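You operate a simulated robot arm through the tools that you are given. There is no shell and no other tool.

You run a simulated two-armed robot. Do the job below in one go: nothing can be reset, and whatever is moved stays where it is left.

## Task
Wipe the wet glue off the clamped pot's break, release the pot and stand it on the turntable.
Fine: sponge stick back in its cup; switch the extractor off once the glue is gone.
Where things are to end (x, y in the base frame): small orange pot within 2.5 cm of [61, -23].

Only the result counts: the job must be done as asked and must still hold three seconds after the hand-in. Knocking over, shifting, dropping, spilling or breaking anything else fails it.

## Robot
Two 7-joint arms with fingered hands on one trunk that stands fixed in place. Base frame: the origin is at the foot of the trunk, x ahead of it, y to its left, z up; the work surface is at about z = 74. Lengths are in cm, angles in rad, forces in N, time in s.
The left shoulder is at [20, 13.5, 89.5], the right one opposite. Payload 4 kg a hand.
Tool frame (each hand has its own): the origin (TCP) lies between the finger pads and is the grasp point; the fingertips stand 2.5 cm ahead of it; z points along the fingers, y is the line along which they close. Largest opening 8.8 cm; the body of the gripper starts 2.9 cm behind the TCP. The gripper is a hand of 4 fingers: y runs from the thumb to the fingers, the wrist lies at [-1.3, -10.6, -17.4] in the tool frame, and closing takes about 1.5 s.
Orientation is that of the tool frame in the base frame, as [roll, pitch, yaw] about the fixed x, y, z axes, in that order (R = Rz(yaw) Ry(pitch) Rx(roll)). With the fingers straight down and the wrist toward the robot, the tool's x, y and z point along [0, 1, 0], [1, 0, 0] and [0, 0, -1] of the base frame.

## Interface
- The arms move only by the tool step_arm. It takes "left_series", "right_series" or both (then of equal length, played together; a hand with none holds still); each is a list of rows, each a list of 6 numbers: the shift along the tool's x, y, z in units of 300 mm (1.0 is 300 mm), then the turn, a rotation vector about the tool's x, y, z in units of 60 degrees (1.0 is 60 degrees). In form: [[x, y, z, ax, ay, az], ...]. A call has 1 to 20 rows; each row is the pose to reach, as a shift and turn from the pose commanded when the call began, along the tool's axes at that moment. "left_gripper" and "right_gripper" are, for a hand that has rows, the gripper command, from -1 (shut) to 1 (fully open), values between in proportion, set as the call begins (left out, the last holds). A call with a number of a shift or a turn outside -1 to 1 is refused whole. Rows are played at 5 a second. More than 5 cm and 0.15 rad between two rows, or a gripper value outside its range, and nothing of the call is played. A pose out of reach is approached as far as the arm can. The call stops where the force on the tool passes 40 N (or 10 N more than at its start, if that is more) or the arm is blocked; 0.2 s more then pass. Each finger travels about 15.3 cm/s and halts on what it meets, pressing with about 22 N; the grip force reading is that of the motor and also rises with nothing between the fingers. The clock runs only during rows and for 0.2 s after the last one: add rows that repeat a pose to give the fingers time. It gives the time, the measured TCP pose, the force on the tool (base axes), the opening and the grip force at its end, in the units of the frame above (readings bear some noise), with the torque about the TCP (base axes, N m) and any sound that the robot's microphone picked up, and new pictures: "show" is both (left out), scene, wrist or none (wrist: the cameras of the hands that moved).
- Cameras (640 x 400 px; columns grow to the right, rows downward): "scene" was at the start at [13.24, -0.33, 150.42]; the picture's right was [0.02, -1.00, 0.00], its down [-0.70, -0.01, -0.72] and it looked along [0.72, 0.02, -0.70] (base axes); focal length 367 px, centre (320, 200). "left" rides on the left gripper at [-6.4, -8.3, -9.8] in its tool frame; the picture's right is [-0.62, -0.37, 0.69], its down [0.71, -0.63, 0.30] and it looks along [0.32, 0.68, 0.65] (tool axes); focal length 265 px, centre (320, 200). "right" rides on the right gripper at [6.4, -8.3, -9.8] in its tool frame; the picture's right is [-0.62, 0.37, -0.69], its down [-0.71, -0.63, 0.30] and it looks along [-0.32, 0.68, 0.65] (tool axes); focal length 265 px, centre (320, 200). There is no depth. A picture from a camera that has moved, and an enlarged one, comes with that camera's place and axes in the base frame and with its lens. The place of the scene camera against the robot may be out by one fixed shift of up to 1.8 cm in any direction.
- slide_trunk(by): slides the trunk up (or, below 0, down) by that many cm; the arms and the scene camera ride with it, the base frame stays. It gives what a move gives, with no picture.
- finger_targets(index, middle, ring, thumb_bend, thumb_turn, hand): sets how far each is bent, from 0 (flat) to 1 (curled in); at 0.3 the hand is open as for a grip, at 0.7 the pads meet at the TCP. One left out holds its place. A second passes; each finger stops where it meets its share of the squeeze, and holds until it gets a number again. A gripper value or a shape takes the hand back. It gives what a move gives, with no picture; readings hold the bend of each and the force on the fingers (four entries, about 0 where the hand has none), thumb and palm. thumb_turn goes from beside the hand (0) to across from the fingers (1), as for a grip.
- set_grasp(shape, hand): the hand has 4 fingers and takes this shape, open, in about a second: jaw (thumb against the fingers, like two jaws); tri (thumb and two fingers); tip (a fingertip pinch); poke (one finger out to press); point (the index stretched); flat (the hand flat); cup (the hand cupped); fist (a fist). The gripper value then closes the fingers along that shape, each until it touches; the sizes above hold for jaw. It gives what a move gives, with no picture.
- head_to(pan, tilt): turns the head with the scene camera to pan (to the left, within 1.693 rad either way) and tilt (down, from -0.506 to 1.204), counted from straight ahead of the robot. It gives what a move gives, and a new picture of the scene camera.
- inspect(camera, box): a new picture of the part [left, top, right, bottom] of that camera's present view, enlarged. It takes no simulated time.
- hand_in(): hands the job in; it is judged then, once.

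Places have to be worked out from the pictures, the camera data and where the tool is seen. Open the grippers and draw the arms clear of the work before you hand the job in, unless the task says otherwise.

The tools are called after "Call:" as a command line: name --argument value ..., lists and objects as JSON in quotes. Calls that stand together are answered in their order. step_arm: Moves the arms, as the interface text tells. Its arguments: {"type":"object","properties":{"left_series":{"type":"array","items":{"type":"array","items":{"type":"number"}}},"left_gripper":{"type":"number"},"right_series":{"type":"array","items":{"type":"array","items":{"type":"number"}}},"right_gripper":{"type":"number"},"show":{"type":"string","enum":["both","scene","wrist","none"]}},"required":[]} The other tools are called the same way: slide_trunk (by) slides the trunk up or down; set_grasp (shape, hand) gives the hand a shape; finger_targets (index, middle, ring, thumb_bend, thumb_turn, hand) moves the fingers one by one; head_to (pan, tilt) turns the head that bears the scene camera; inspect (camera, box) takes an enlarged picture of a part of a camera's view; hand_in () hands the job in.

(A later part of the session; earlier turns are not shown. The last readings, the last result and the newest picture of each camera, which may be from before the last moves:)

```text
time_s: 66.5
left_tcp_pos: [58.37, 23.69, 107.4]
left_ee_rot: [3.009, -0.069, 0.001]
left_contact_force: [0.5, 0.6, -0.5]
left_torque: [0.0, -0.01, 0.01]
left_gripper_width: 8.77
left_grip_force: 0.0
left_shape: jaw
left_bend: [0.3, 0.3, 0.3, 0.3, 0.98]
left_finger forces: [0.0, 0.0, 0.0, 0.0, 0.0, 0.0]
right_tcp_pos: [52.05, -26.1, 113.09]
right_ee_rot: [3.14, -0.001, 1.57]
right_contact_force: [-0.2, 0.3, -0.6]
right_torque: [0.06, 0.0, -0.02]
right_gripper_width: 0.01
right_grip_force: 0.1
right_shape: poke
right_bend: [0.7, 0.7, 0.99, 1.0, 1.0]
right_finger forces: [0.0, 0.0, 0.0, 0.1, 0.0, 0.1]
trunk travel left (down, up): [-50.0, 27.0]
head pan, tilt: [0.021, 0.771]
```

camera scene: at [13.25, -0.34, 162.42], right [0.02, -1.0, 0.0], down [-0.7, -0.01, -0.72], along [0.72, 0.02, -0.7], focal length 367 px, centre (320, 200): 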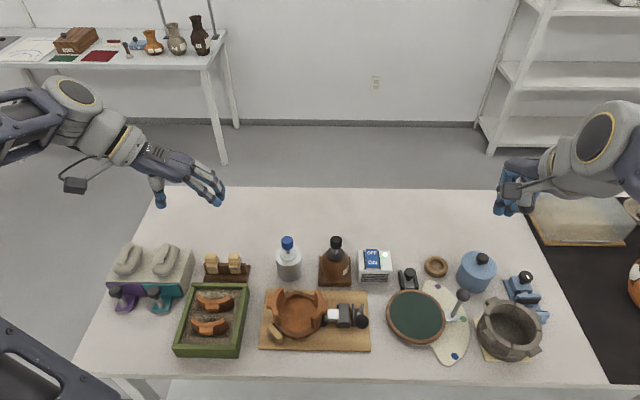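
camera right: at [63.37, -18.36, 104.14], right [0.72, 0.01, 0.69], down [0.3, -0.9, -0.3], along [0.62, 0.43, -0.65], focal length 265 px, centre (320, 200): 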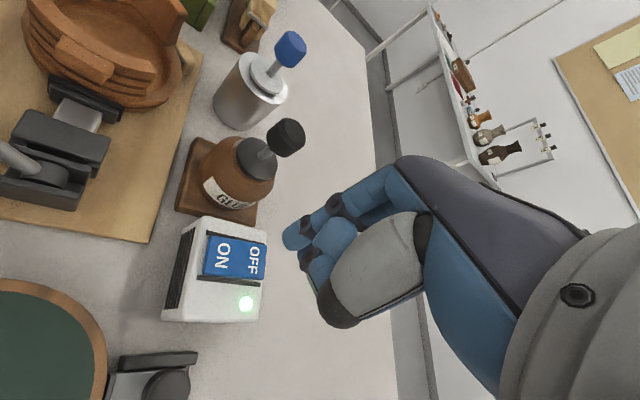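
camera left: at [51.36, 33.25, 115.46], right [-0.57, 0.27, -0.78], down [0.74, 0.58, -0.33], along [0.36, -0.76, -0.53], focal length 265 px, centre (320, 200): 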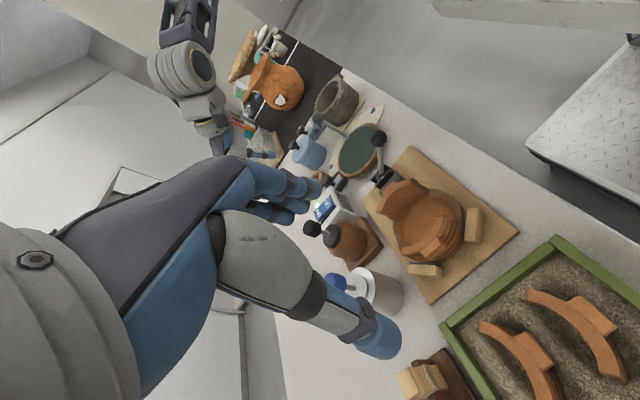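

Now a direct approach to [75.6, −12.7, 97] at yaw 1.57.

Call:
step_arm --right_series '[[0.0496, 0.0872, 0.0593, 0, 0, 0], [0.0993, 0.1744, 0.1185, 0, 0, 0], [0.1489, 0.2617, 0.1778, 0, 0, 0], [0.1985, 0.3489, 0.237, 0, 0, 0], [0.2482, 0.4361, 0.2963, 0, 0, 0], [0.2978, 0.5233, 0.3555, 0, 0, 0], [0.3474, 0.6106, 0.4148, 0, 0, 0], [0.3971, 0.6978, 0.474, 0, 0, 0], [0.4467, 0.785, 0.5333, 0, 0, 0], [0.4467, 0.785, 0.5333, 0, 0, 0]]' --show "scene"

```text
time_s: 68.7
left_tcp_pos: [58.42, 23.69, 107.45]
left_ee_rot: [3.008, -0.067, -0.001]
left_contact_force: [-0.1, 0.0, 0.1]
left_torque: [0.01, -0.02, 0.03]
left_gripper_width: 8.78
left_grip_force: 0.0
left_shape: jaw
left_bend: [0.3, 0.3, 0.3, 0.3, 0.98]
left_finger forces: [0.0, 0.0, 0.0, 0.0, 0.0, 0.1]
right_tcp_pos: [75.44, -12.73, 96.99]
right_ee_rot: [-3.142, 0.0, 1.571]
right_contact_force: [0.2, 0.2, 0.4]
right_torque: [-0.02, 0.02, 0.0]
right_gripper_width: 0.0
right_grip_force: 0.1
right_shape: poke
right_bend: [0.7, 0.7, 0.99, 1.0, 1.0]
right_finger forces: [0.0, 0.0, 0.0, 0.0, 0.0, 0.0]
trunk travel left (down, up): [-50.0, 27.0]
head pan, tilt: [0.021, 0.771]
camera scene: at [13.24, -0.33, 150.42], right [0.02, -1.0, 0.0], down [-0.7, -0.01, -0.72], along [0.72, 0.02, -0.7], focal length 367 px, centre (320, 200)
```

scene: 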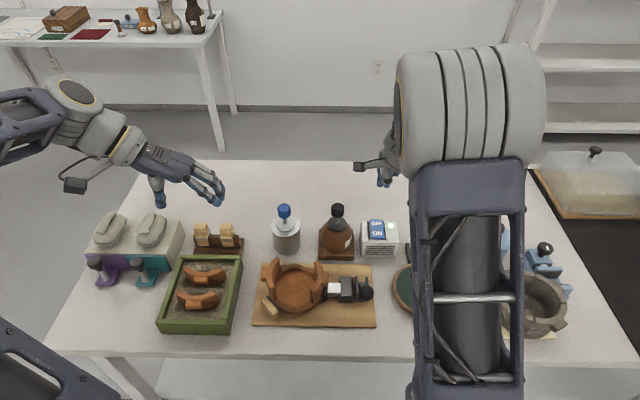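

Reached this time. I check the fingertips against the OFF half from both cameras.

Call:
inspect --camera "scene" --box '[340, 150, 440, 260]'

Call:
inspect --camera "right" --box '[80, 120, 420, 380]'

Call:
inspect --camera "left" --box '[220, 100, 400, 240]'

```text
3.64 times, centred on (390, 205) of scene
camera zoom: at [13.24, -0.33, 150.42], right [0.02, -1.0, 0.0], down [-0.7, -0.01, -0.72], along [0.72, 0.02, -0.7], focal length 1335 px, centre (66, 182)
```

zoom: 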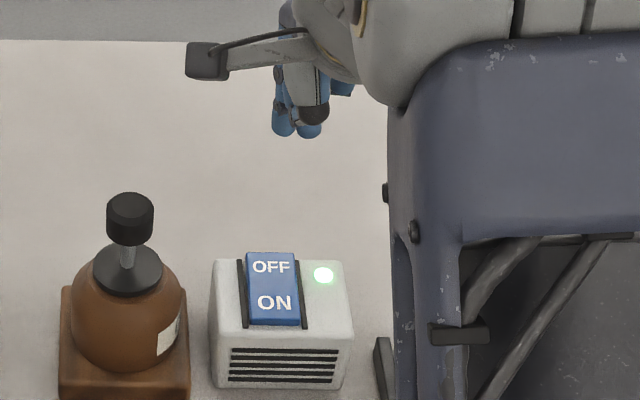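

```text
1.54 times, centred on (250, 250) of right
camera zoom: at [67.12, -6.33, 106.89], right [0.37, -0.62, 0.69], down [-0.63, -0.71, -0.3], along [0.68, -0.32, -0.65], focal length 408 px, centre (428, 123)
```

zoom: 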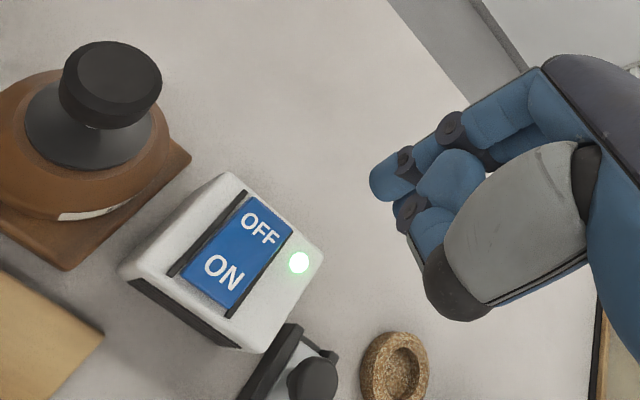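

```text
2.86 times, centred on (310, 170) of left
camera zoom: at [51.38, 33.25, 115.45], right [-0.57, 0.27, -0.78], down [0.74, 0.59, -0.33], along [0.36, -0.76, -0.53], focal length 758 px, centre (349, 286)
```

zoom: 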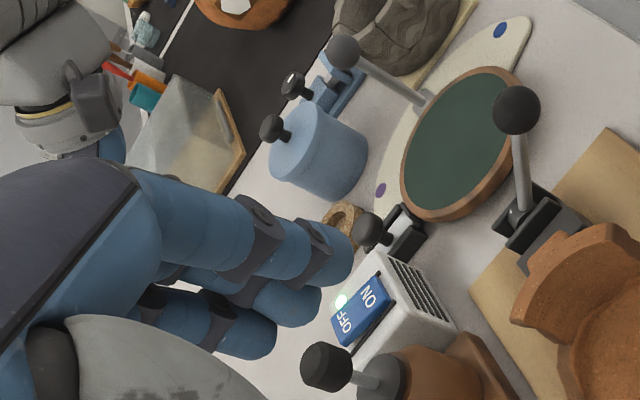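

Tips sit at ≈ [75.8, −12.75, 94.5]; the OFF half is at ≈ [76.1, −12.45, 82.2]. I shift 0.5 cm forward, 0.25 cm left and descend 11 cm.

Call:
step_arm --right_series '[[0.0042, 0.0083, 0.0733, 0, 0, 0], [0.0083, 0.0167, 0.1467, 0, 0, 0], [0.0083, 0.0167, 0.22, 0, 0, 0], [0.0083, 0.0167, 0.2933, 0, 0, 0], [0.0083, 0.0167, 0.3667, 0, 0, 0], [0.0083, 0.0167, 0.3667, 0, 0, 0]]' --show "none"

Call:
inspect --camera "scene" --box '[350, 190, 420, 260]'

Call:
inspect --camera "right" --box '[180, 120, 440, 330]'

Call:
inspect --camera "left" --box '[240, 130, 400, 240]'

```text
time_s: 70.1
left_tcp_pos: [58.46, 23.67, 107.33]
left_ee_rot: [3.009, -0.07, 0.001]
left_contact_force: [-0.1, -1.2, -0.3]
left_torque: [0.04, 0.01, -0.04]
left_gripper_width: 8.77
left_grip_force: 0.1
left_shape: jaw
left_bend: [0.3, 0.3, 0.3, 0.3, 0.98]
left_finger forces: [0.0, 0.0, 0.0, 0.0, 0.0, 0.1]
right_tcp_pos: [75.94, -12.33, 85.98]
right_ee_rot: [-3.141, 0.0, 1.572]
right_contact_force: [-0.3, -1.2, -0.9]
right_torque: [0.04, -0.03, -0.04]
right_gripper_width: 0.0
right_grip_force: 0.0
right_shape: poke
right_bend: [0.7, 0.7, 0.99, 1.0, 1.0]
right_finger forces: [0.0, 0.0, 0.0, 0.1, 0.0, 0.0]
trunk travel left (down, up): [-50.0, 27.0]
head pan, tilt: [0.021, 0.771]
```

```text
5.71 times, centred on (385, 225) of scene
camera zoom: at [13.24, -0.33, 150.42], right [0.02, -1.0, 0.0], down [-0.7, -0.01, -0.72], along [0.72, 0.02, -0.7], focal length 2098 px, centre (-51, 57)
```

zoom: 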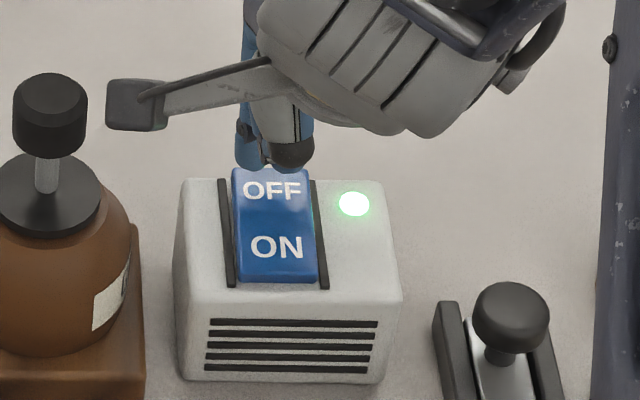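

```text
1.90 times, centred on (310, 225) of right
camera zoom: at [67.54, -5.94, 95.78], right [0.37, -0.62, 0.69], down [-0.63, -0.71, -0.3], along [0.68, -0.32, -0.65], focal length 506 px, centre (339, 152)
```

zoom: 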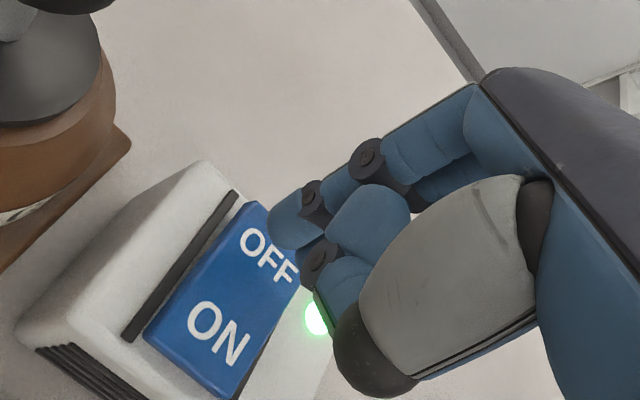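

```text
3.64 times, centred on (320, 185) of left
camera zoom: at [51.38, 33.25, 115.45], right [-0.57, 0.27, -0.78], down [0.74, 0.59, -0.33], along [0.36, -0.76, -0.53], focal length 965 px, centre (320, 254)
```

zoom: 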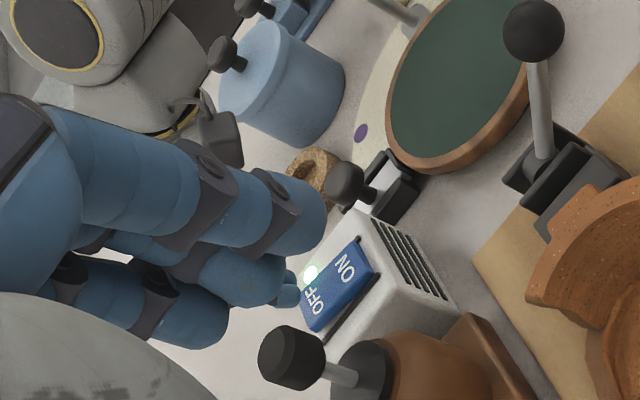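

The fingertips are right above the OFF end (x≈76.5; rocker end ≈77.1). I press down in small steps.

Call:
step_arm --right_series '[[0, 0, 0.012, 0, 0, 0], [0, 0, 0.024, 0, 0, 0], [0, 0, 0.036, 0, 0, 0], [0, 0, 0.048, 0, 0, 0], [0, 0, 0.06, 0, 0, 0]]' --show "none"

Call:
inspect --camera "scene" --box '[350, 190, 420, 260]'

Call:
inspect --camera "right" --box '[180, 120, 440, 330]'

```text
time_s: 71.3
left_tcp_pos: [58.27, 23.77, 107.35]
left_ee_rot: [3.008, -0.068, 0.001]
left_contact_force: [0.0, -0.9, -0.7]
left_torque: [-0.01, -0.03, -0.01]
left_gripper_width: 8.76
left_grip_force: 0.1
left_shape: jaw
left_bend: [0.3, 0.3, 0.3, 0.3, 0.98]
left_finger forces: [0.1, 0.1, 0.1, 0.0, 0.0, 0.0]
right_tcp_pos: [76.07, -12.42, 84.28]
right_ee_rot: [-3.141, -0.001, 1.569]
right_contact_force: [0.9, 0.3, -0.3]
right_torque: [0.01, 0.02, -0.03]
right_gripper_width: 0.0
right_grip_force: 0.1
right_shape: poke
right_bend: [0.7, 0.7, 0.99, 1.0, 1.0]
right_finger forces: [0.1, 0.1, 0.1, 0.0, 0.0, 0.0]
trunk travel left (down, up): [-50.0, 27.0]
head pan, tilt: [0.021, 0.771]
```

```text
5.71 times, centred on (385, 225) of scene
camera zoom: at [13.24, -0.33, 150.43], right [0.02, -1.0, 0.0], down [-0.7, -0.01, -0.72], along [0.72, 0.02, -0.7], focal length 2098 px, centre (-51, 57)
```

zoom: 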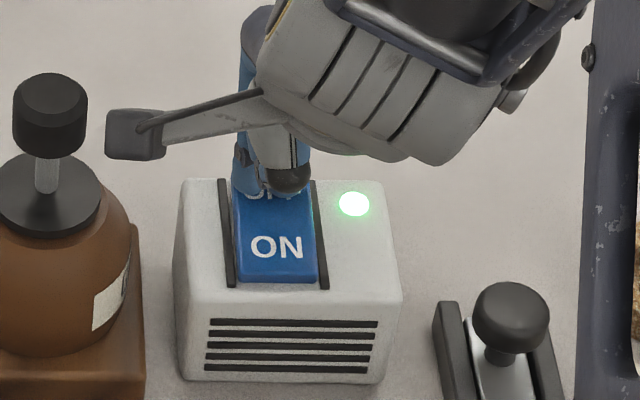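

```text
1.90 times, centred on (310, 225) of right
camera zoom: at [67.71, -6.01, 94.07], right [0.37, -0.62, 0.69], down [-0.63, -0.71, -0.3], along [0.68, -0.32, -0.65], focal length 506 px, centre (339, 152)
```

zoom: 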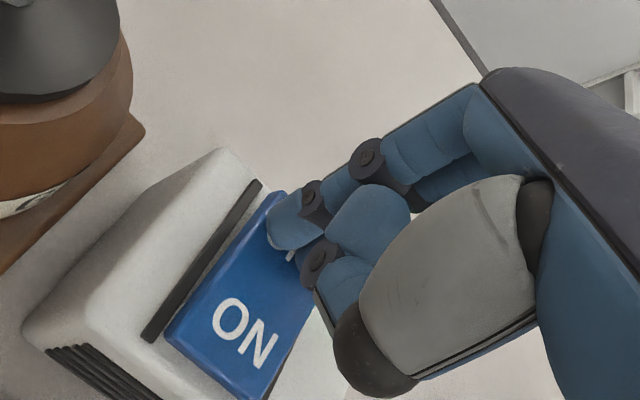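

No force yet at TCP z=84.3. I continue down another 1.5 cm in small steps.

Call:
step_arm --right_series '[[0, 0, 0.01, 0, 0, 0], [0, 0, 0.02, 0, 0, 0], [0, 0, 0.03, 0, 0, 0], [0, 0, 0.04, 0, 0, 0], [0, 0, 0.05, 0, 0, 0]]' --show "none"

Call:
inspect --camera "scene" --box '[350, 190, 420, 260]'

Call:
inspect --camera "right" --box '[180, 120, 440, 330]'

```text
time_s: 72.4
left_tcp_pos: [58.37, 23.72, 107.36]
left_ee_rot: [3.01, -0.07, 0.001]
left_contact_force: [-0.2, 0.4, -0.4]
left_torque: [-0.01, -0.02, 0.01]
left_gripper_width: 8.76
left_grip_force: 0.2
left_shape: jaw
left_bend: [0.3, 0.3, 0.3, 0.3, 0.98]
left_finger forces: [0.0, 0.1, 0.1, 0.0, 0.0, 0.0]
right_tcp_pos: [76.67, -12.5, 83.71]
right_ee_rot: [3.121, 0.002, 1.568]
right_contact_force: [0.8, 1.3, 15.3]
right_torque: [-0.15, 0.03, -0.03]
right_gripper_width: 0.0
right_grip_force: 0.0
right_shape: poke
right_bend: [0.7, 0.7, 0.99, 1.0, 1.0]
right_finger forces: [0.0, 14.6, 0.1, 0.1, 0.0, 0.0]
trunk travel left (down, up): [-50.0, 27.0]
head pan, tilt: [0.021, 0.771]
heard: click
stopped in row 5 (right hand): the force on the tool passed its limit at 44 N (the readings are from after the stop); the commanded pose is now the measured one
```

```text
5.71 times, centred on (385, 225) of scene
camera zoom: at [13.19, -0.32, 150.41], right [0.02, -1.0, 0.0], down [-0.7, -0.02, -0.72], along [0.72, 0.02, -0.7], focal length 2098 px, centre (-51, 57)
```

zoom: 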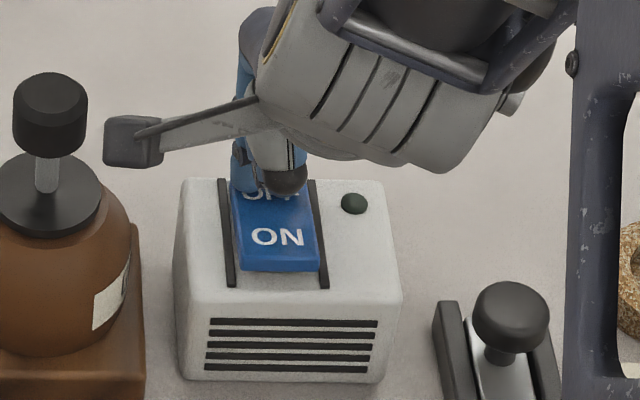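

```text
1.90 times, centred on (310, 225) of right
camera zoom: at [68.06, -5.99, 93.33], right [0.35, -0.62, 0.7], down [-0.62, -0.71, -0.32], along [0.7, -0.33, -0.64], focal length 506 px, centre (339, 152)
```

zoom: 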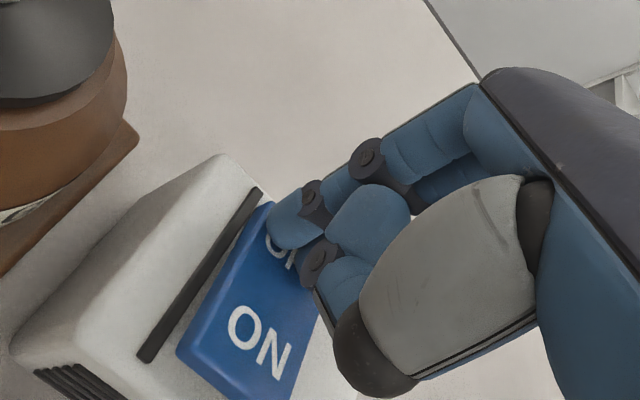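

Click heard and the light is out: the extractor is off. I raise the right hand clear, then return it to the jaw shape.

Call:
step_arm --right_series '[[0, 0, -0.07, 0, 0, 0], [0, 0, -0.17, 0, 0, 0], [0, 0, -0.29, 0, 0, 0], [0, 0, -0.41, 0, 0, 0], [0, 0, -0.53, 0, 0, 0], [0, 0, -0.53, 0, 0, 0]]' --show "none"

Call:
set_grasp --shape "jaw" --hand "right"

Call:
inspect --camera "scene" --box '[310, 190, 460, 310]'

```text
time_s: 73.8
left_tcp_pos: [58.46, 23.68, 107.38]
left_ee_rot: [3.01, -0.069, -0.001]
left_contact_force: [0.2, -0.2, -0.1]
left_torque: [0.03, -0.04, 0.01]
left_gripper_width: 8.78
left_grip_force: 0.0
left_shape: jaw
left_bend: [0.3, 0.3, 0.3, 0.3, 0.98]
left_finger forces: [0.0, 0.0, 0.1, 0.0, 0.0, 0.0]
right_tcp_pos: [76.47, -12.27, 99.37]
right_ee_rot: [3.126, 0.001, 1.569]
right_contact_force: [0.3, -0.5, -0.4]
right_torque: [0.0, 0.02, -0.01]
right_gripper_width: 0.02
right_grip_force: 0.0
right_shape: poke
right_bend: [0.7, 0.7, 0.99, 1.0, 1.0]
right_finger forces: [0.1, 0.0, 0.0, 0.0, 0.1, 0.1]
trunk travel left (down, up): [-50.0, 27.0]
head pan, tilt: [0.021, 0.771]
```

```text
time_s: 74.7
left_tcp_pos: [58.47, 23.7, 107.33]
left_ee_rot: [3.008, -0.069, -0.001]
left_contact_force: [0.5, -0.2, 0.2]
left_torque: [0.03, -0.02, 0.01]
left_gripper_width: 8.75
left_grip_force: 0.1
left_shape: jaw
left_bend: [0.3, 0.3, 0.3, 0.3, 0.98]
left_finger forces: [0.0, 0.1, 0.1, 0.0, 0.2, 0.0]
right_tcp_pos: [76.29, -12.33, 99.35]
right_ee_rot: [3.128, 0.004, 1.568]
right_contact_force: [-0.2, -0.3, 0.2]
right_torque: [-0.01, -0.03, 0.0]
right_gripper_width: 8.82
right_grip_force: 0.1
right_shape: jaw
right_bend: [0.3, 0.3, 0.3, 0.3, 0.98]
right_finger forces: [0.0, 0.1, 0.0, 0.1, 0.1, 0.1]
trunk travel left (down, up): [-50.0, 27.0]
head pan, tilt: [0.021, 0.771]
```

```text
3.33 times, centred on (385, 250) of scene
camera zoom: at [13.24, -0.33, 150.42], right [0.02, -1.0, 0.0], down [-0.7, -0.01, -0.72], along [0.72, 0.02, -0.7], focal length 1224 px, centre (103, 33)
```

zoom: 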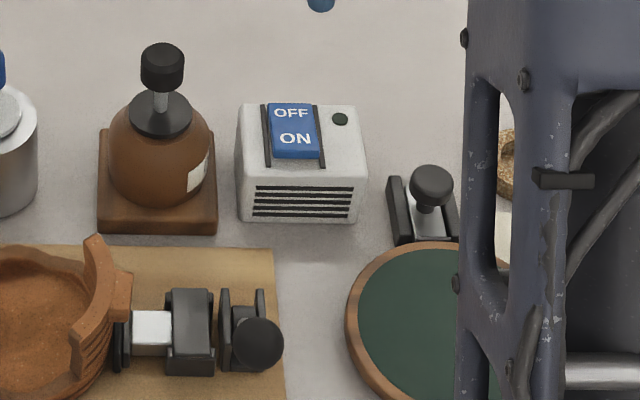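

I now bring the right hand over the clamp's ball handle (ball ≈ [54.5, −8.3, 84.4], pivot ≈ [60.3, −8.4, 78]), turning it 45° first.

Call:
step_arm --right_series '[[0.0117, -0.0727, 0.0033, 0, 0, -0.075], [0.0233, -0.1453, 0.0067, 0, 0, -0.15], [0.035, -0.218, 0.01, 0, 0, -0.225], [0.0467, -0.2907, 0.0133, 0, 0, -0.3], [0.0583, -0.3633, 0.0167, 0, 0, -0.375], [0.07, -0.436, 0.02, 0, 0, -0.45], [0.0817, -0.5087, 0.0233, 0, 0, -0.525], [0.0933, -0.5813, 0.0267, 0, 0, -0.6], [0.105, -0.654, 0.03, 0, 0, -0.675], [0.1167, -0.7267, 0.0333, 0, 0, -0.75], [0.1167, -0.7267, 0.0333, 0, 0, -0.75]]' --right_gripper 1 --show "scene"

```text
time_s: 77.1
left_tcp_pos: [58.33, 23.72, 107.34]
left_ee_rot: [3.009, -0.069, 0.001]
left_contact_force: [-0.8, -1.0, 0.5]
left_torque: [-0.02, -0.01, -0.01]
left_gripper_width: 8.75
left_grip_force: 0.1
left_shape: jaw
left_bend: [0.3, 0.3, 0.3, 0.3, 0.98]
left_finger forces: [0.0, 0.0, 0.1, 0.1, 0.0, 0.1]
right_tcp_pos: [54.45, -8.9, 97.93]
right_ee_rot: [3.132, 0.01, 2.356]
right_contact_force: [0.1, -0.2, 0.4]
right_torque: [0.0, -0.01, 0.02]
right_gripper_width: 8.79
right_grip_force: 0.0
right_shape: jaw
right_bend: [0.3, 0.3, 0.3, 0.3, 0.98]
right_finger forces: [0.0, 0.0, 0.1, 0.0, 0.0, 0.0]
trunk travel left (down, up): [-50.0, 27.0]
head pan, tilt: [0.021, 0.771]
camera scene: at [13.24, -0.33, 150.42], right [0.02, -1.0, 0.0], down [-0.7, -0.01, -0.72], along [0.72, 0.02, -0.7], focal length 367 px, centre (320, 200)
```

scene: 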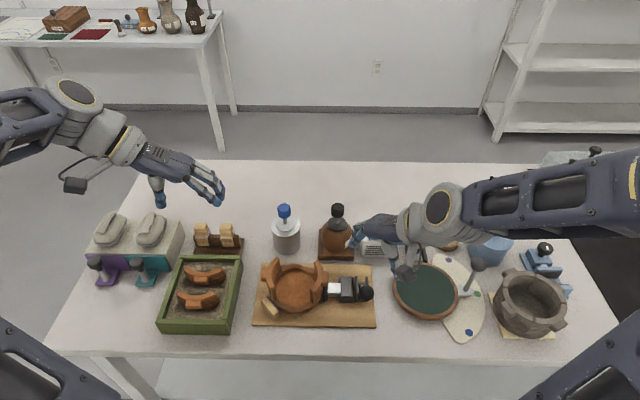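

Good posture. I rotate another 45° so the pinch axis is along y (parallel to the lever's hinge) and lower a little.

Call:
step_arm --right_series '[[0.001, 0.001, 0.017, 0, 0, -0.094], [0.003, 0.003, 0.033, 0, 0, -0.188], [0.004, 0.004, 0.05, 0, 0, -0.281], [0.006, 0.006, 0.067, 0, 0, -0.375], [0.007, 0.007, 0.083, 0, 0, -0.469], [0.009, 0.009, 0.1, 0, 0, -0.563], [0.01, 0.01, 0.117, 0, 0, -0.656], [0.0118, 0.0118, 0.1333, 0, 0, -0.75], [0.0118, 0.0118, 0.1333, 0, 0, -0.75]]' --right_gripper 0.5 --show "both"

Call:
inspect --camera "right" --box '[200, 140, 420, 340]'

Call:
inspect --camera "left" --box '[320, 80, 480, 220]'

Call:
inspect --camera "scene" --box '[310, 230, 430, 320]'

```text
time_s: 79.1
left_tcp_pos: [58.37, 23.77, 107.26]
left_ee_rot: [3.009, -0.07, 0.0]
left_contact_force: [-0.8, 0.2, 0.9]
left_torque: [0.02, -0.02, 0.01]
left_gripper_width: 8.77
left_grip_force: 0.0
left_shape: jaw
left_bend: [0.3, 0.3, 0.3, 0.3, 0.98]
left_finger forces: [0.1, 0.0, 0.0, 0.0, 0.1, 0.0]
right_tcp_pos: [54.54, -8.29, 93.96]
right_ee_rot: [-3.14, 0.013, -3.141]
right_contact_force: [-0.5, -0.9, -0.3]
right_torque: [-0.01, 0.0, 0.02]
right_gripper_width: 6.61
right_grip_force: 0.0
right_shape: jaw
right_bend: [0.27, 0.35, 0.32, 0.54, 0.99]
right_finger forces: [0.0, 0.1, 0.0, 0.0, 0.0, 0.0]
trunk travel left (down, up): [-50.0, 27.0]
head pan, tilt: [0.021, 0.771]
camera scene: at [13.24, -0.33, 150.42], right [0.02, -1.0, 0.0], down [-0.7, -0.01, -0.72], along [0.72, 0.02, -0.7], focal length 367 px, centre (320, 200)
camera right: at [47.9, -16.73, 103.74], right [0.61, 0.37, 0.7], down [0.72, -0.63, -0.29], along [0.33, 0.68, -0.65], focal length 265 px, centre (320, 200)
```

scene: 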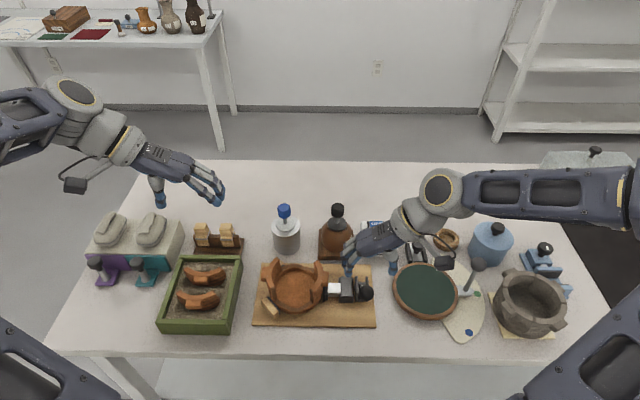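
right: 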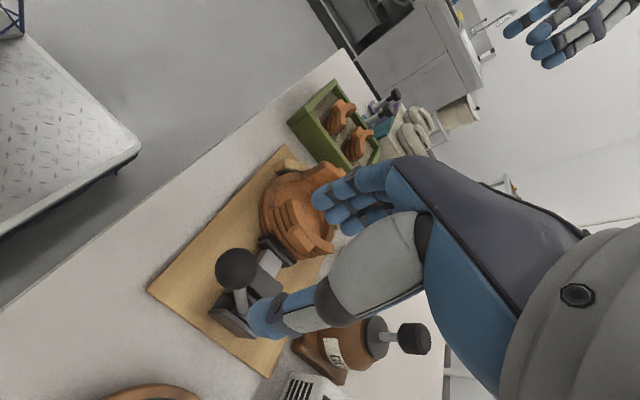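

```text
2.00 times, centred on (310, 240) of right
camera zoom: at [47.9, -16.73, 103.74], right [0.61, 0.37, 0.7], down [0.72, -0.63, -0.29], along [0.33, 0.68, -0.65], focal length 531 px, centre (340, 120)
```

zoom: 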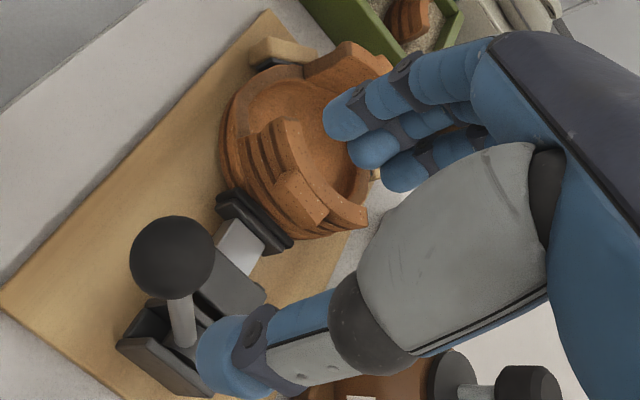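

```text
2.86 times, centred on (400, 150) of left
camera zoom: at [51.38, 33.25, 115.45], right [-0.57, 0.27, -0.78], down [0.74, 0.59, -0.33], along [0.36, -0.76, -0.53], focal length 758 px, centre (91, 343)
```

zoom: 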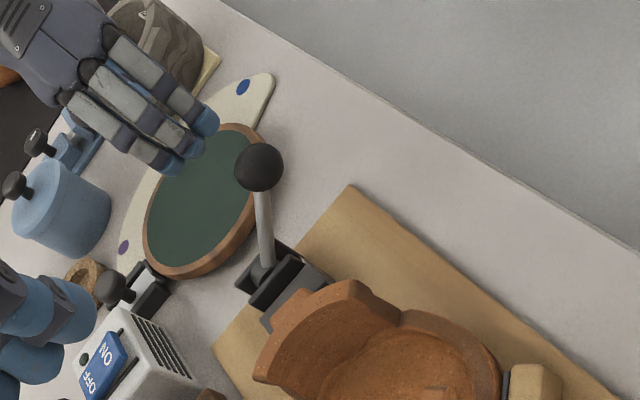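

```text
4.44 times, centred on (370, 275) of scene
camera zoom: at [13.24, -0.33, 150.42], right [0.02, -1.0, 0.0], down [-0.7, -0.01, -0.72], along [0.72, 0.02, -0.7], focal length 1632 px, centre (98, -133)
```

zoom: 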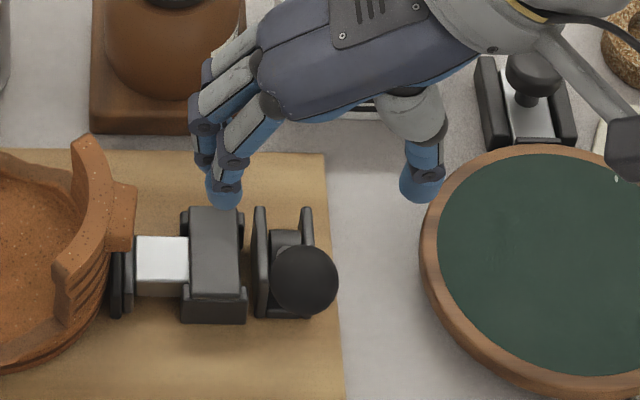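

The ball is right between thumb and fingers laterally. I lower 9.3 cm to bring the ball to the TCP.

Call:
step_arm --right_series '[[0, -0.005, 0.06, 0, 0, 0], [0, -0.005, 0.12, 0, 0, 0], [0, -0.005, 0.18, 0, 0, 0], [0, -0.005, 0.24, 0, 0, 0], [0, -0.005, 0.28, 0, 0, 0], [0, -0.005, 0.31, 0, 0, 0], [0, -0.005, 0.31, 0, 0, 0]]' --show "none"

Call:
inspect --camera "right" --box '[200, 140, 420, 340]'

Call:
inspect --camera "left" --box '[320, 80, 480, 220]'

Call:
inspect --camera "scene" --box '[310, 230, 430, 320]'

```text
time_s: 80.7
left_tcp_pos: [58.49, 23.74, 107.36]
left_ee_rot: [3.009, -0.07, 0.001]
left_contact_force: [-0.4, -0.5, -0.6]
left_torque: [0.03, -0.02, 0.02]
left_gripper_width: 8.8
left_grip_force: 0.1
left_shape: jaw
left_bend: [0.3, 0.3, 0.3, 0.3, 0.98]
left_finger forces: [0.0, 0.0, 0.0, 0.0, 0.1, 0.1]
right_tcp_pos: [54.79, -8.69, 84.82]
right_ee_rot: [-3.139, 0.014, 3.14]
right_contact_force: [-0.2, -0.2, 0.8]
right_torque: [0.03, 0.01, -0.01]
right_gripper_width: 6.65
right_grip_force: 0.1
right_shape: jaw
right_bend: [0.27, 0.35, 0.32, 0.54, 0.99]
right_finger forces: [0.1, 0.0, 0.0, 0.1, 0.1, 0.1]
trunk travel left (down, up): [-50.0, 27.0]
head pan, tilt: [0.021, 0.771]
```

```text
2.00 times, centred on (310, 240) of right
camera zoom: at [48.09, -16.91, 94.57], right [0.61, 0.37, 0.7], down [0.72, -0.63, -0.29], along [0.34, 0.68, -0.65], focal length 531 px, centre (340, 120)
```

zoom: 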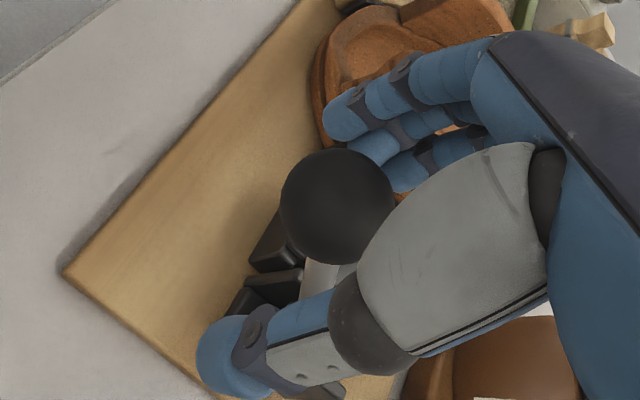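

```text
2.86 times, centred on (400, 150) of left
camera zoom: at [51.38, 33.25, 115.45], right [-0.57, 0.27, -0.78], down [0.74, 0.59, -0.33], along [0.36, -0.76, -0.53], focal length 758 px, centre (91, 343)
```

zoom: 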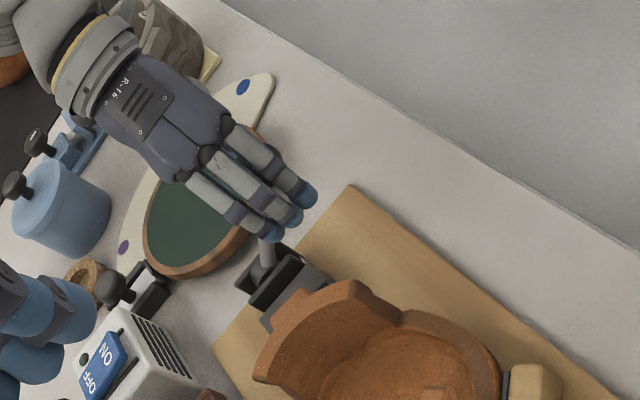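

```text
4.44 times, centred on (370, 275) of scene
camera zoom: at [13.24, -0.33, 150.42], right [0.02, -1.0, 0.0], down [-0.7, -0.01, -0.72], along [0.72, 0.02, -0.7], focal length 1632 px, centre (98, -133)
```

zoom: 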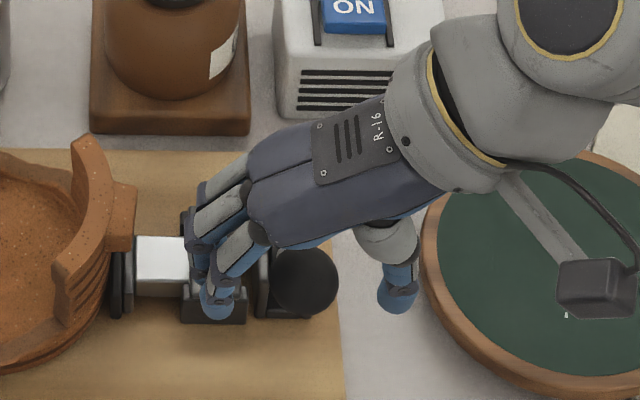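

The ball is at the TCP. I close the right hand on it.

Call:
step_arm --right_series '[[0, 0, 0, 0, 0, 0], [0, 0, 0, 0, 0, 0], [0, 0, 0, 0, 0, 0], [0, 0, 0, 0, 0, 0], [0, 0, 0, 0, 0, 0], [0, 0, 0, 0, 0, 0], [0, 0, 0, 0, 0, 0]]' --right_gripper -1 --show "none"

Call:
inspect --camera "right" --box '[200, 140, 420, 340]'

Call:
inspect --camera "scene" --box '[310, 230, 430, 320]'

```text
time_s: 82.3
left_tcp_pos: [58.49, 23.68, 107.31]
left_ee_rot: [3.009, -0.069, 0.0]
left_contact_force: [-0.2, 1.0, -0.2]
left_torque: [0.0, 0.0, 0.03]
left_gripper_width: 8.79
left_grip_force: 0.1
left_shape: jaw
left_bend: [0.3, 0.3, 0.3, 0.3, 0.98]
left_finger forces: [0.1, 0.1, 0.0, 0.0, 0.0, 0.0]
right_tcp_pos: [54.8, -8.63, 84.75]
right_ee_rot: [-3.139, 0.013, 3.141]
right_contact_force: [5.8, -7.7, -7.7]
right_torque: [-0.02, -0.03, -0.02]
right_gripper_width: 1.77
right_grip_force: 22.3
right_shape: jaw
right_bend: [0.74, 0.62, 0.66, 0.76, 1.0]
right_finger forces: [8.0, 4.5, 0.0, 0.1, 21.5, 0.0]
trunk travel left (down, up): [-50.0, 27.0]
head pan, tilt: [0.021, 0.771]
```

```text
2.00 times, centred on (310, 240) of right
camera zoom: at [48.12, -16.94, 94.56], right [0.61, 0.37, 0.7], down [0.72, -0.63, -0.29], along [0.34, 0.68, -0.65], focal length 531 px, centre (340, 120)
```

zoom: 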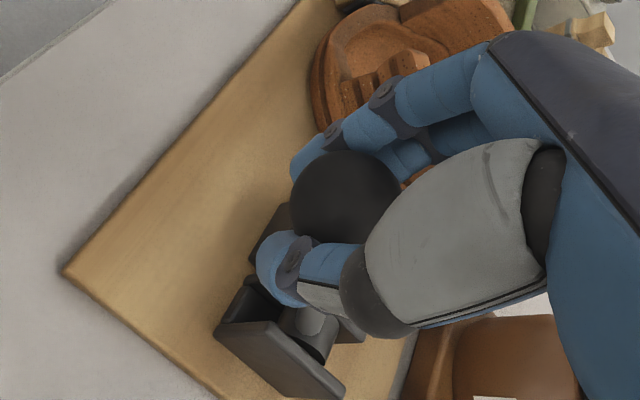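

```text
4.44 times, centred on (370, 275) of scene
camera zoom: at [13.28, -0.36, 150.42], right [0.02, -1.0, 0.0], down [-0.7, -0.01, -0.72], along [0.72, 0.02, -0.7], focal length 1632 px, centre (98, -133)
```

zoom: 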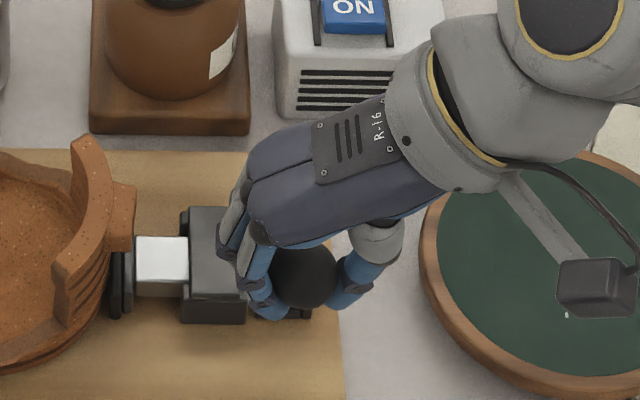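

Ball gripped. I try moving the handle up and away along its arc (about hinge [60.3, 78]) by ~10° and read the force.

Call:
step_arm --right_series '[[-0.0142, 0, -0.0105, 0, 0, 0], [-0.0284, 0, -0.0203, 0, 0, 0], [-0.0427, 0, -0.0297, 0, 0, 0], [-0.0427, 0, -0.0297, 0, 0, 0]]' --show "none"

Call:
inspect --camera "scene" --box '[310, 230, 430, 320]'

Call:
inspect --camera "right" --box '[200, 140, 420, 340]'

```text
time_s: 83.3
left_tcp_pos: [58.36, 23.61, 107.31]
left_ee_rot: [3.009, -0.069, 0.001]
left_contact_force: [0.3, -0.1, -0.7]
left_torque: [0.03, 0.02, 0.0]
left_gripper_width: 8.76
left_grip_force: 0.1
left_shape: jaw
left_bend: [0.3, 0.3, 0.3, 0.3, 0.98]
left_finger forces: [0.0, 0.0, 0.0, 0.1, 0.1, 0.0]
right_tcp_pos: [55.97, -8.55, 85.72]
right_ee_rot: [-3.14, 0.014, 3.141]
right_contact_force: [1.4, -6.7, -6.7]
right_torque: [-0.04, 0.03, 0.01]
right_gripper_width: 1.75
right_grip_force: 22.3
right_shape: jaw
right_bend: [0.74, 0.62, 0.66, 0.76, 1.0]
right_finger forces: [7.1, 5.2, 0.0, 0.0, 19.6, 0.0]
trunk travel left (down, up): [-50.0, 27.0]
head pan, tilt: [0.021, 0.771]
```

```text
4.44 times, centred on (370, 275) of scene
camera zoom: at [13.26, -0.36, 150.42], right [0.02, -1.0, 0.0], down [-0.7, -0.01, -0.72], along [0.72, 0.02, -0.7], focal length 1632 px, centre (98, -133)
```

zoom: 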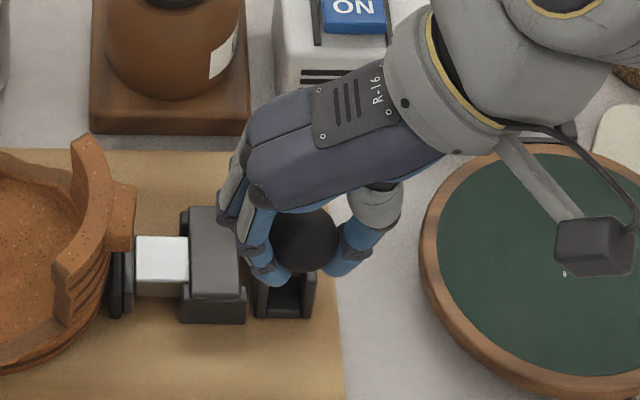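

```text
2.00 times, centred on (310, 240) of right
camera zoom: at [49.36, -16.92, 95.42], right [0.61, 0.37, 0.7], down [0.72, -0.63, -0.29], along [0.33, 0.68, -0.65], focal length 531 px, centre (340, 120)
```

zoom: 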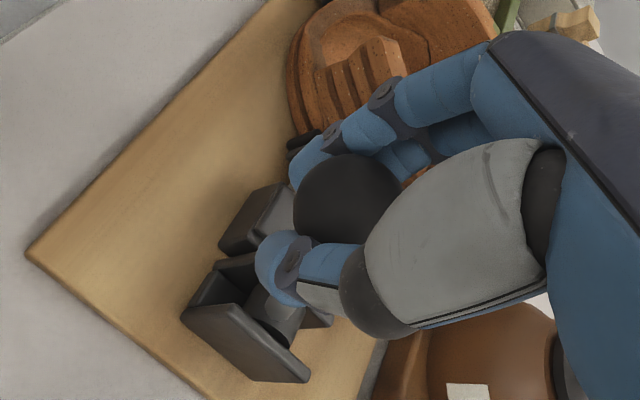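

The lever swings freely with low force. I continue along the arc up to vertical.

Call:
step_arm --right_series '[[-0.022, 0, -0.0117, 0, 0, 0], [-0.0453, 0, -0.0213, 0, 0, 0], [-0.0693, 0, -0.029, 0, 0, 0], [-0.094, 0, -0.0343, 0, 0, 0], [-0.119, 0, -0.0377, 0, 0, 0], [-0.144, 0, -0.0387, 0, 0, 0], [-0.144, 0, -0.0387, 0, 0, 0]]' --show "none"

Call:
inspect --camera "scene" --box '[290, 230, 410, 320]'

Call:
inspect --camera "left" --box '[320, 80, 480, 220]'

```text
time_s: 84.9
left_tcp_pos: [58.37, 23.76, 107.3]
left_ee_rot: [3.007, -0.069, 0.0]
left_contact_force: [0.1, 0.2, 0.8]
left_torque: [0.0, 0.04, 0.0]
left_gripper_width: 8.78
left_grip_force: 0.0
left_shape: jaw
left_bend: [0.3, 0.3, 0.3, 0.3, 0.98]
left_finger forces: [0.0, 0.1, 0.1, 0.1, 0.0, 0.1]
right_tcp_pos: [60.17, -8.65, 86.73]
right_ee_rot: [-3.139, 0.012, 3.14]
right_contact_force: [-2.8, -7.5, -13.5]
right_torque: [-0.14, 0.22, 0.07]
right_gripper_width: 1.68
right_grip_force: 22.4
right_shape: jaw
right_bend: [0.75, 0.61, 0.66, 0.77, 1.0]
right_finger forces: [5.2, 8.7, 3.3, 0.0, 15.0, 0.1]
trunk travel left (down, up): [-50.0, 27.0]
head pan, tilt: [0.021, 0.771]
```

```text
4.44 times, centred on (350, 275) of scene
camera zoom: at [13.27, -0.36, 150.41], right [0.02, -1.0, 0.0], down [-0.7, -0.01, -0.72], along [0.72, 0.02, -0.7], focal length 1632 px, centre (187, -133)
```

zoom: 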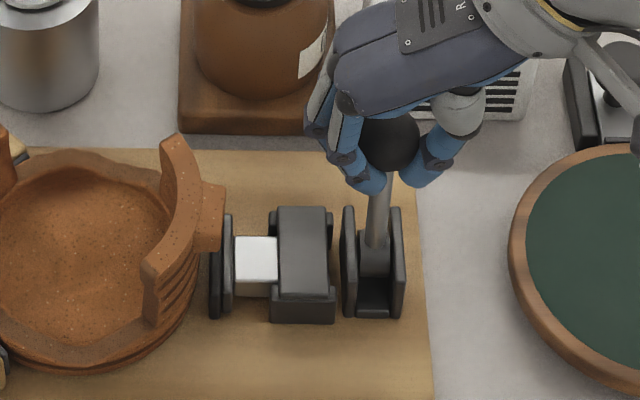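

```text
2.86 times, centred on (400, 150) of left
camera zoom: at [51.4, 33.23, 115.44], right [-0.57, 0.27, -0.78], down [0.74, 0.59, -0.33], along [0.36, -0.76, -0.53], focal length 758 px, centre (91, 343)
```

zoom: 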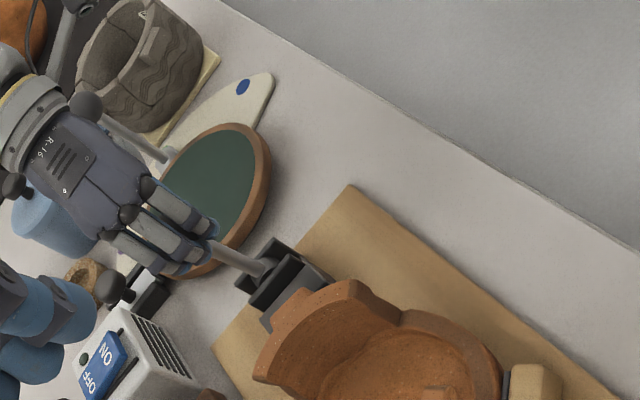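

The plunger has begun to retract (white section shorter). I continue past vertical, slightly lower to follow the arc.

Call:
step_arm --right_series '[[-0.025, 0, 0.007, 0, 0, 0], [-0.05, 0, 0.012, 0, 0, 0], [-0.0745, 0, 0.019, 0, 0, 0], [-0.0987, 0, 0.0273, 0, 0, 0], [-0.0987, 0, 0.0273, 0, 0, 0]]' --show "none"

Call:
inspect --camera "scene" --box '[290, 230, 410, 320]'

Call:
inspect --camera "left" --box '[320, 80, 480, 220]'

```text
time_s: 86.1
left_tcp_pos: [58.49, 23.67, 107.23]
left_ee_rot: [3.007, -0.068, 0.0]
left_contact_force: [-0.5, -0.1, 0.5]
left_torque: [0.0, -0.01, 0.0]
left_gripper_width: 8.78
left_grip_force: 0.0
left_shape: jaw
left_bend: [0.3, 0.3, 0.3, 0.3, 0.98]
left_finger forces: [0.0, 0.0, 0.1, 0.0, 0.0, 0.1]
right_tcp_pos: [63.14, -8.59, 85.9]
right_ee_rot: [-3.139, 0.012, 3.141]
right_contact_force: [-12.1, -6.6, -20.1]
right_torque: [-0.14, 0.59, 0.05]
right_gripper_width: 1.54
right_grip_force: 22.1
right_shape: jaw
right_bend: [0.75, 0.62, 0.65, 0.79, 1.0]
right_finger forces: [9.1, 10.7, 7.5, 0.0, 11.3, 0.1]
trunk travel left (down, up): [-50.0, 27.0]
head pan, tilt: [0.021, 0.771]
```

```text
4.44 times, centred on (350, 275) of scene
camera zoom: at [13.25, -0.36, 150.41], right [0.02, -1.0, 0.0], down [-0.7, -0.01, -0.72], along [0.72, 0.02, -0.7], focal length 1632 px, centre (187, -133)
```

zoom: 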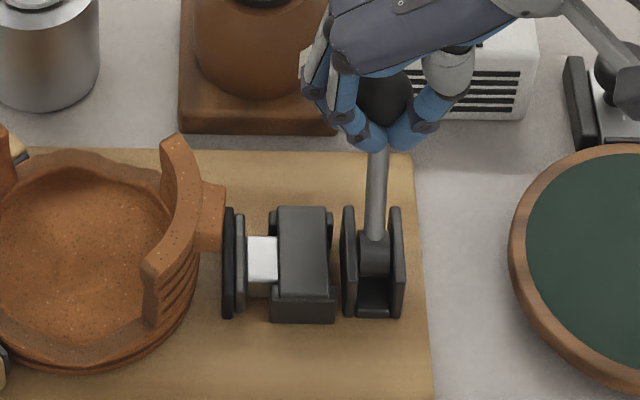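

```text
2.86 times, centred on (400, 150) of left
camera zoom: at [51.39, 33.23, 115.44], right [-0.57, 0.27, -0.78], down [0.74, 0.59, -0.33], along [0.36, -0.76, -0.53], focal length 758 px, centre (91, 343)
```

zoom: 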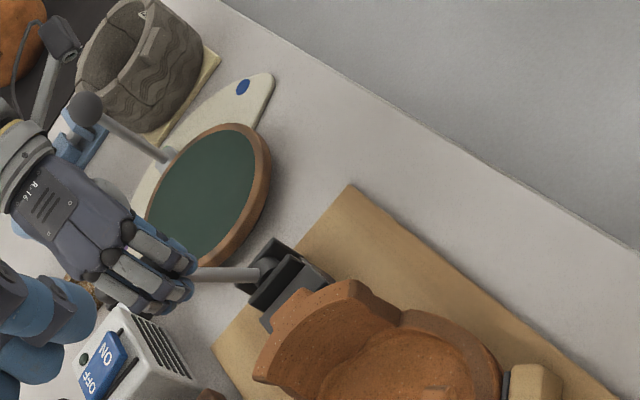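

The pad has pulled away from the pot. The forces suggest the hinge is nearer (≈[59.5, 78]), so I follow a tighter arc further down to open the clamp fully.

Call:
step_arm --right_series '[[-0.007, 0, 0.022, 0, 0, 0], [-0.0277, 0, 0.034, 0, 0, 0], [-0.047, 0, 0.048, 0, 0, 0], [-0.065, 0, 0.0633, 0, 0, 0], [-0.065, 0, 0.0633, 0, 0, 0]]' --show "none"

Call:
inspect --camera "scene" --box '[290, 230, 410, 320]'

Call:
inspect --camera "left" --box '[320, 80, 480, 220]'

```text
time_s: 87.1
left_tcp_pos: [58.28, 23.69, 107.4]
left_ee_rot: [3.011, -0.072, 0.0]
left_contact_force: [0.2, -0.2, -0.7]
left_torque: [-0.01, 0.01, 0.0]
left_gripper_width: 8.77
left_grip_force: 0.1
left_shape: jaw
left_bend: [0.3, 0.3, 0.3, 0.3, 0.98]
left_finger forces: [0.0, 0.0, 0.1, 0.1, 0.1, 0.0]
right_tcp_pos: [64.61, -8.27, 84.79]
right_ee_rot: [3.141, 0.003, -3.138]
right_contact_force: [-14.0, -8.1, 23.4]
right_torque: [-0.34, 0.5, -0.04]
right_gripper_width: 1.57
right_grip_force: 22.3
right_shape: jaw
right_bend: [0.76, 0.64, 0.64, 0.8, 1.0]
right_finger forces: [25.6, 5.3, 5.9, 0.0, 23.3, 0.0]
trunk travel left (down, up): [-50.0, 27.0]
head pan, tilt: [0.021, 0.771]
stopped in row 4 (right hand): the force on the tool passed its limit at 47 N (the readings are from after the stop); the commanded pose is now the measured one
```

```text
4.44 times, centred on (350, 275) of scene
camera zoom: at [13.14, -0.35, 150.47], right [0.02, -1.0, 0.0], down [-0.7, -0.01, -0.72], along [0.72, 0.02, -0.7], focal length 1632 px, centre (187, -133)
```

zoom: 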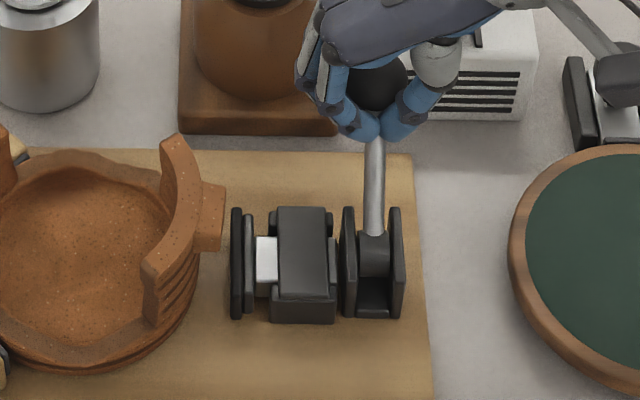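

```text
2.86 times, centred on (400, 150) of left
camera zoom: at [51.31, 33.23, 115.53], right [-0.57, 0.27, -0.78], down [0.74, 0.59, -0.33], along [0.36, -0.76, -0.53], focal length 758 px, centre (91, 343)
```

zoom: 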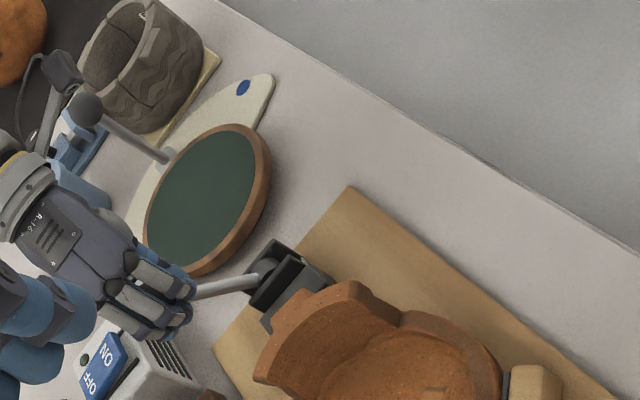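

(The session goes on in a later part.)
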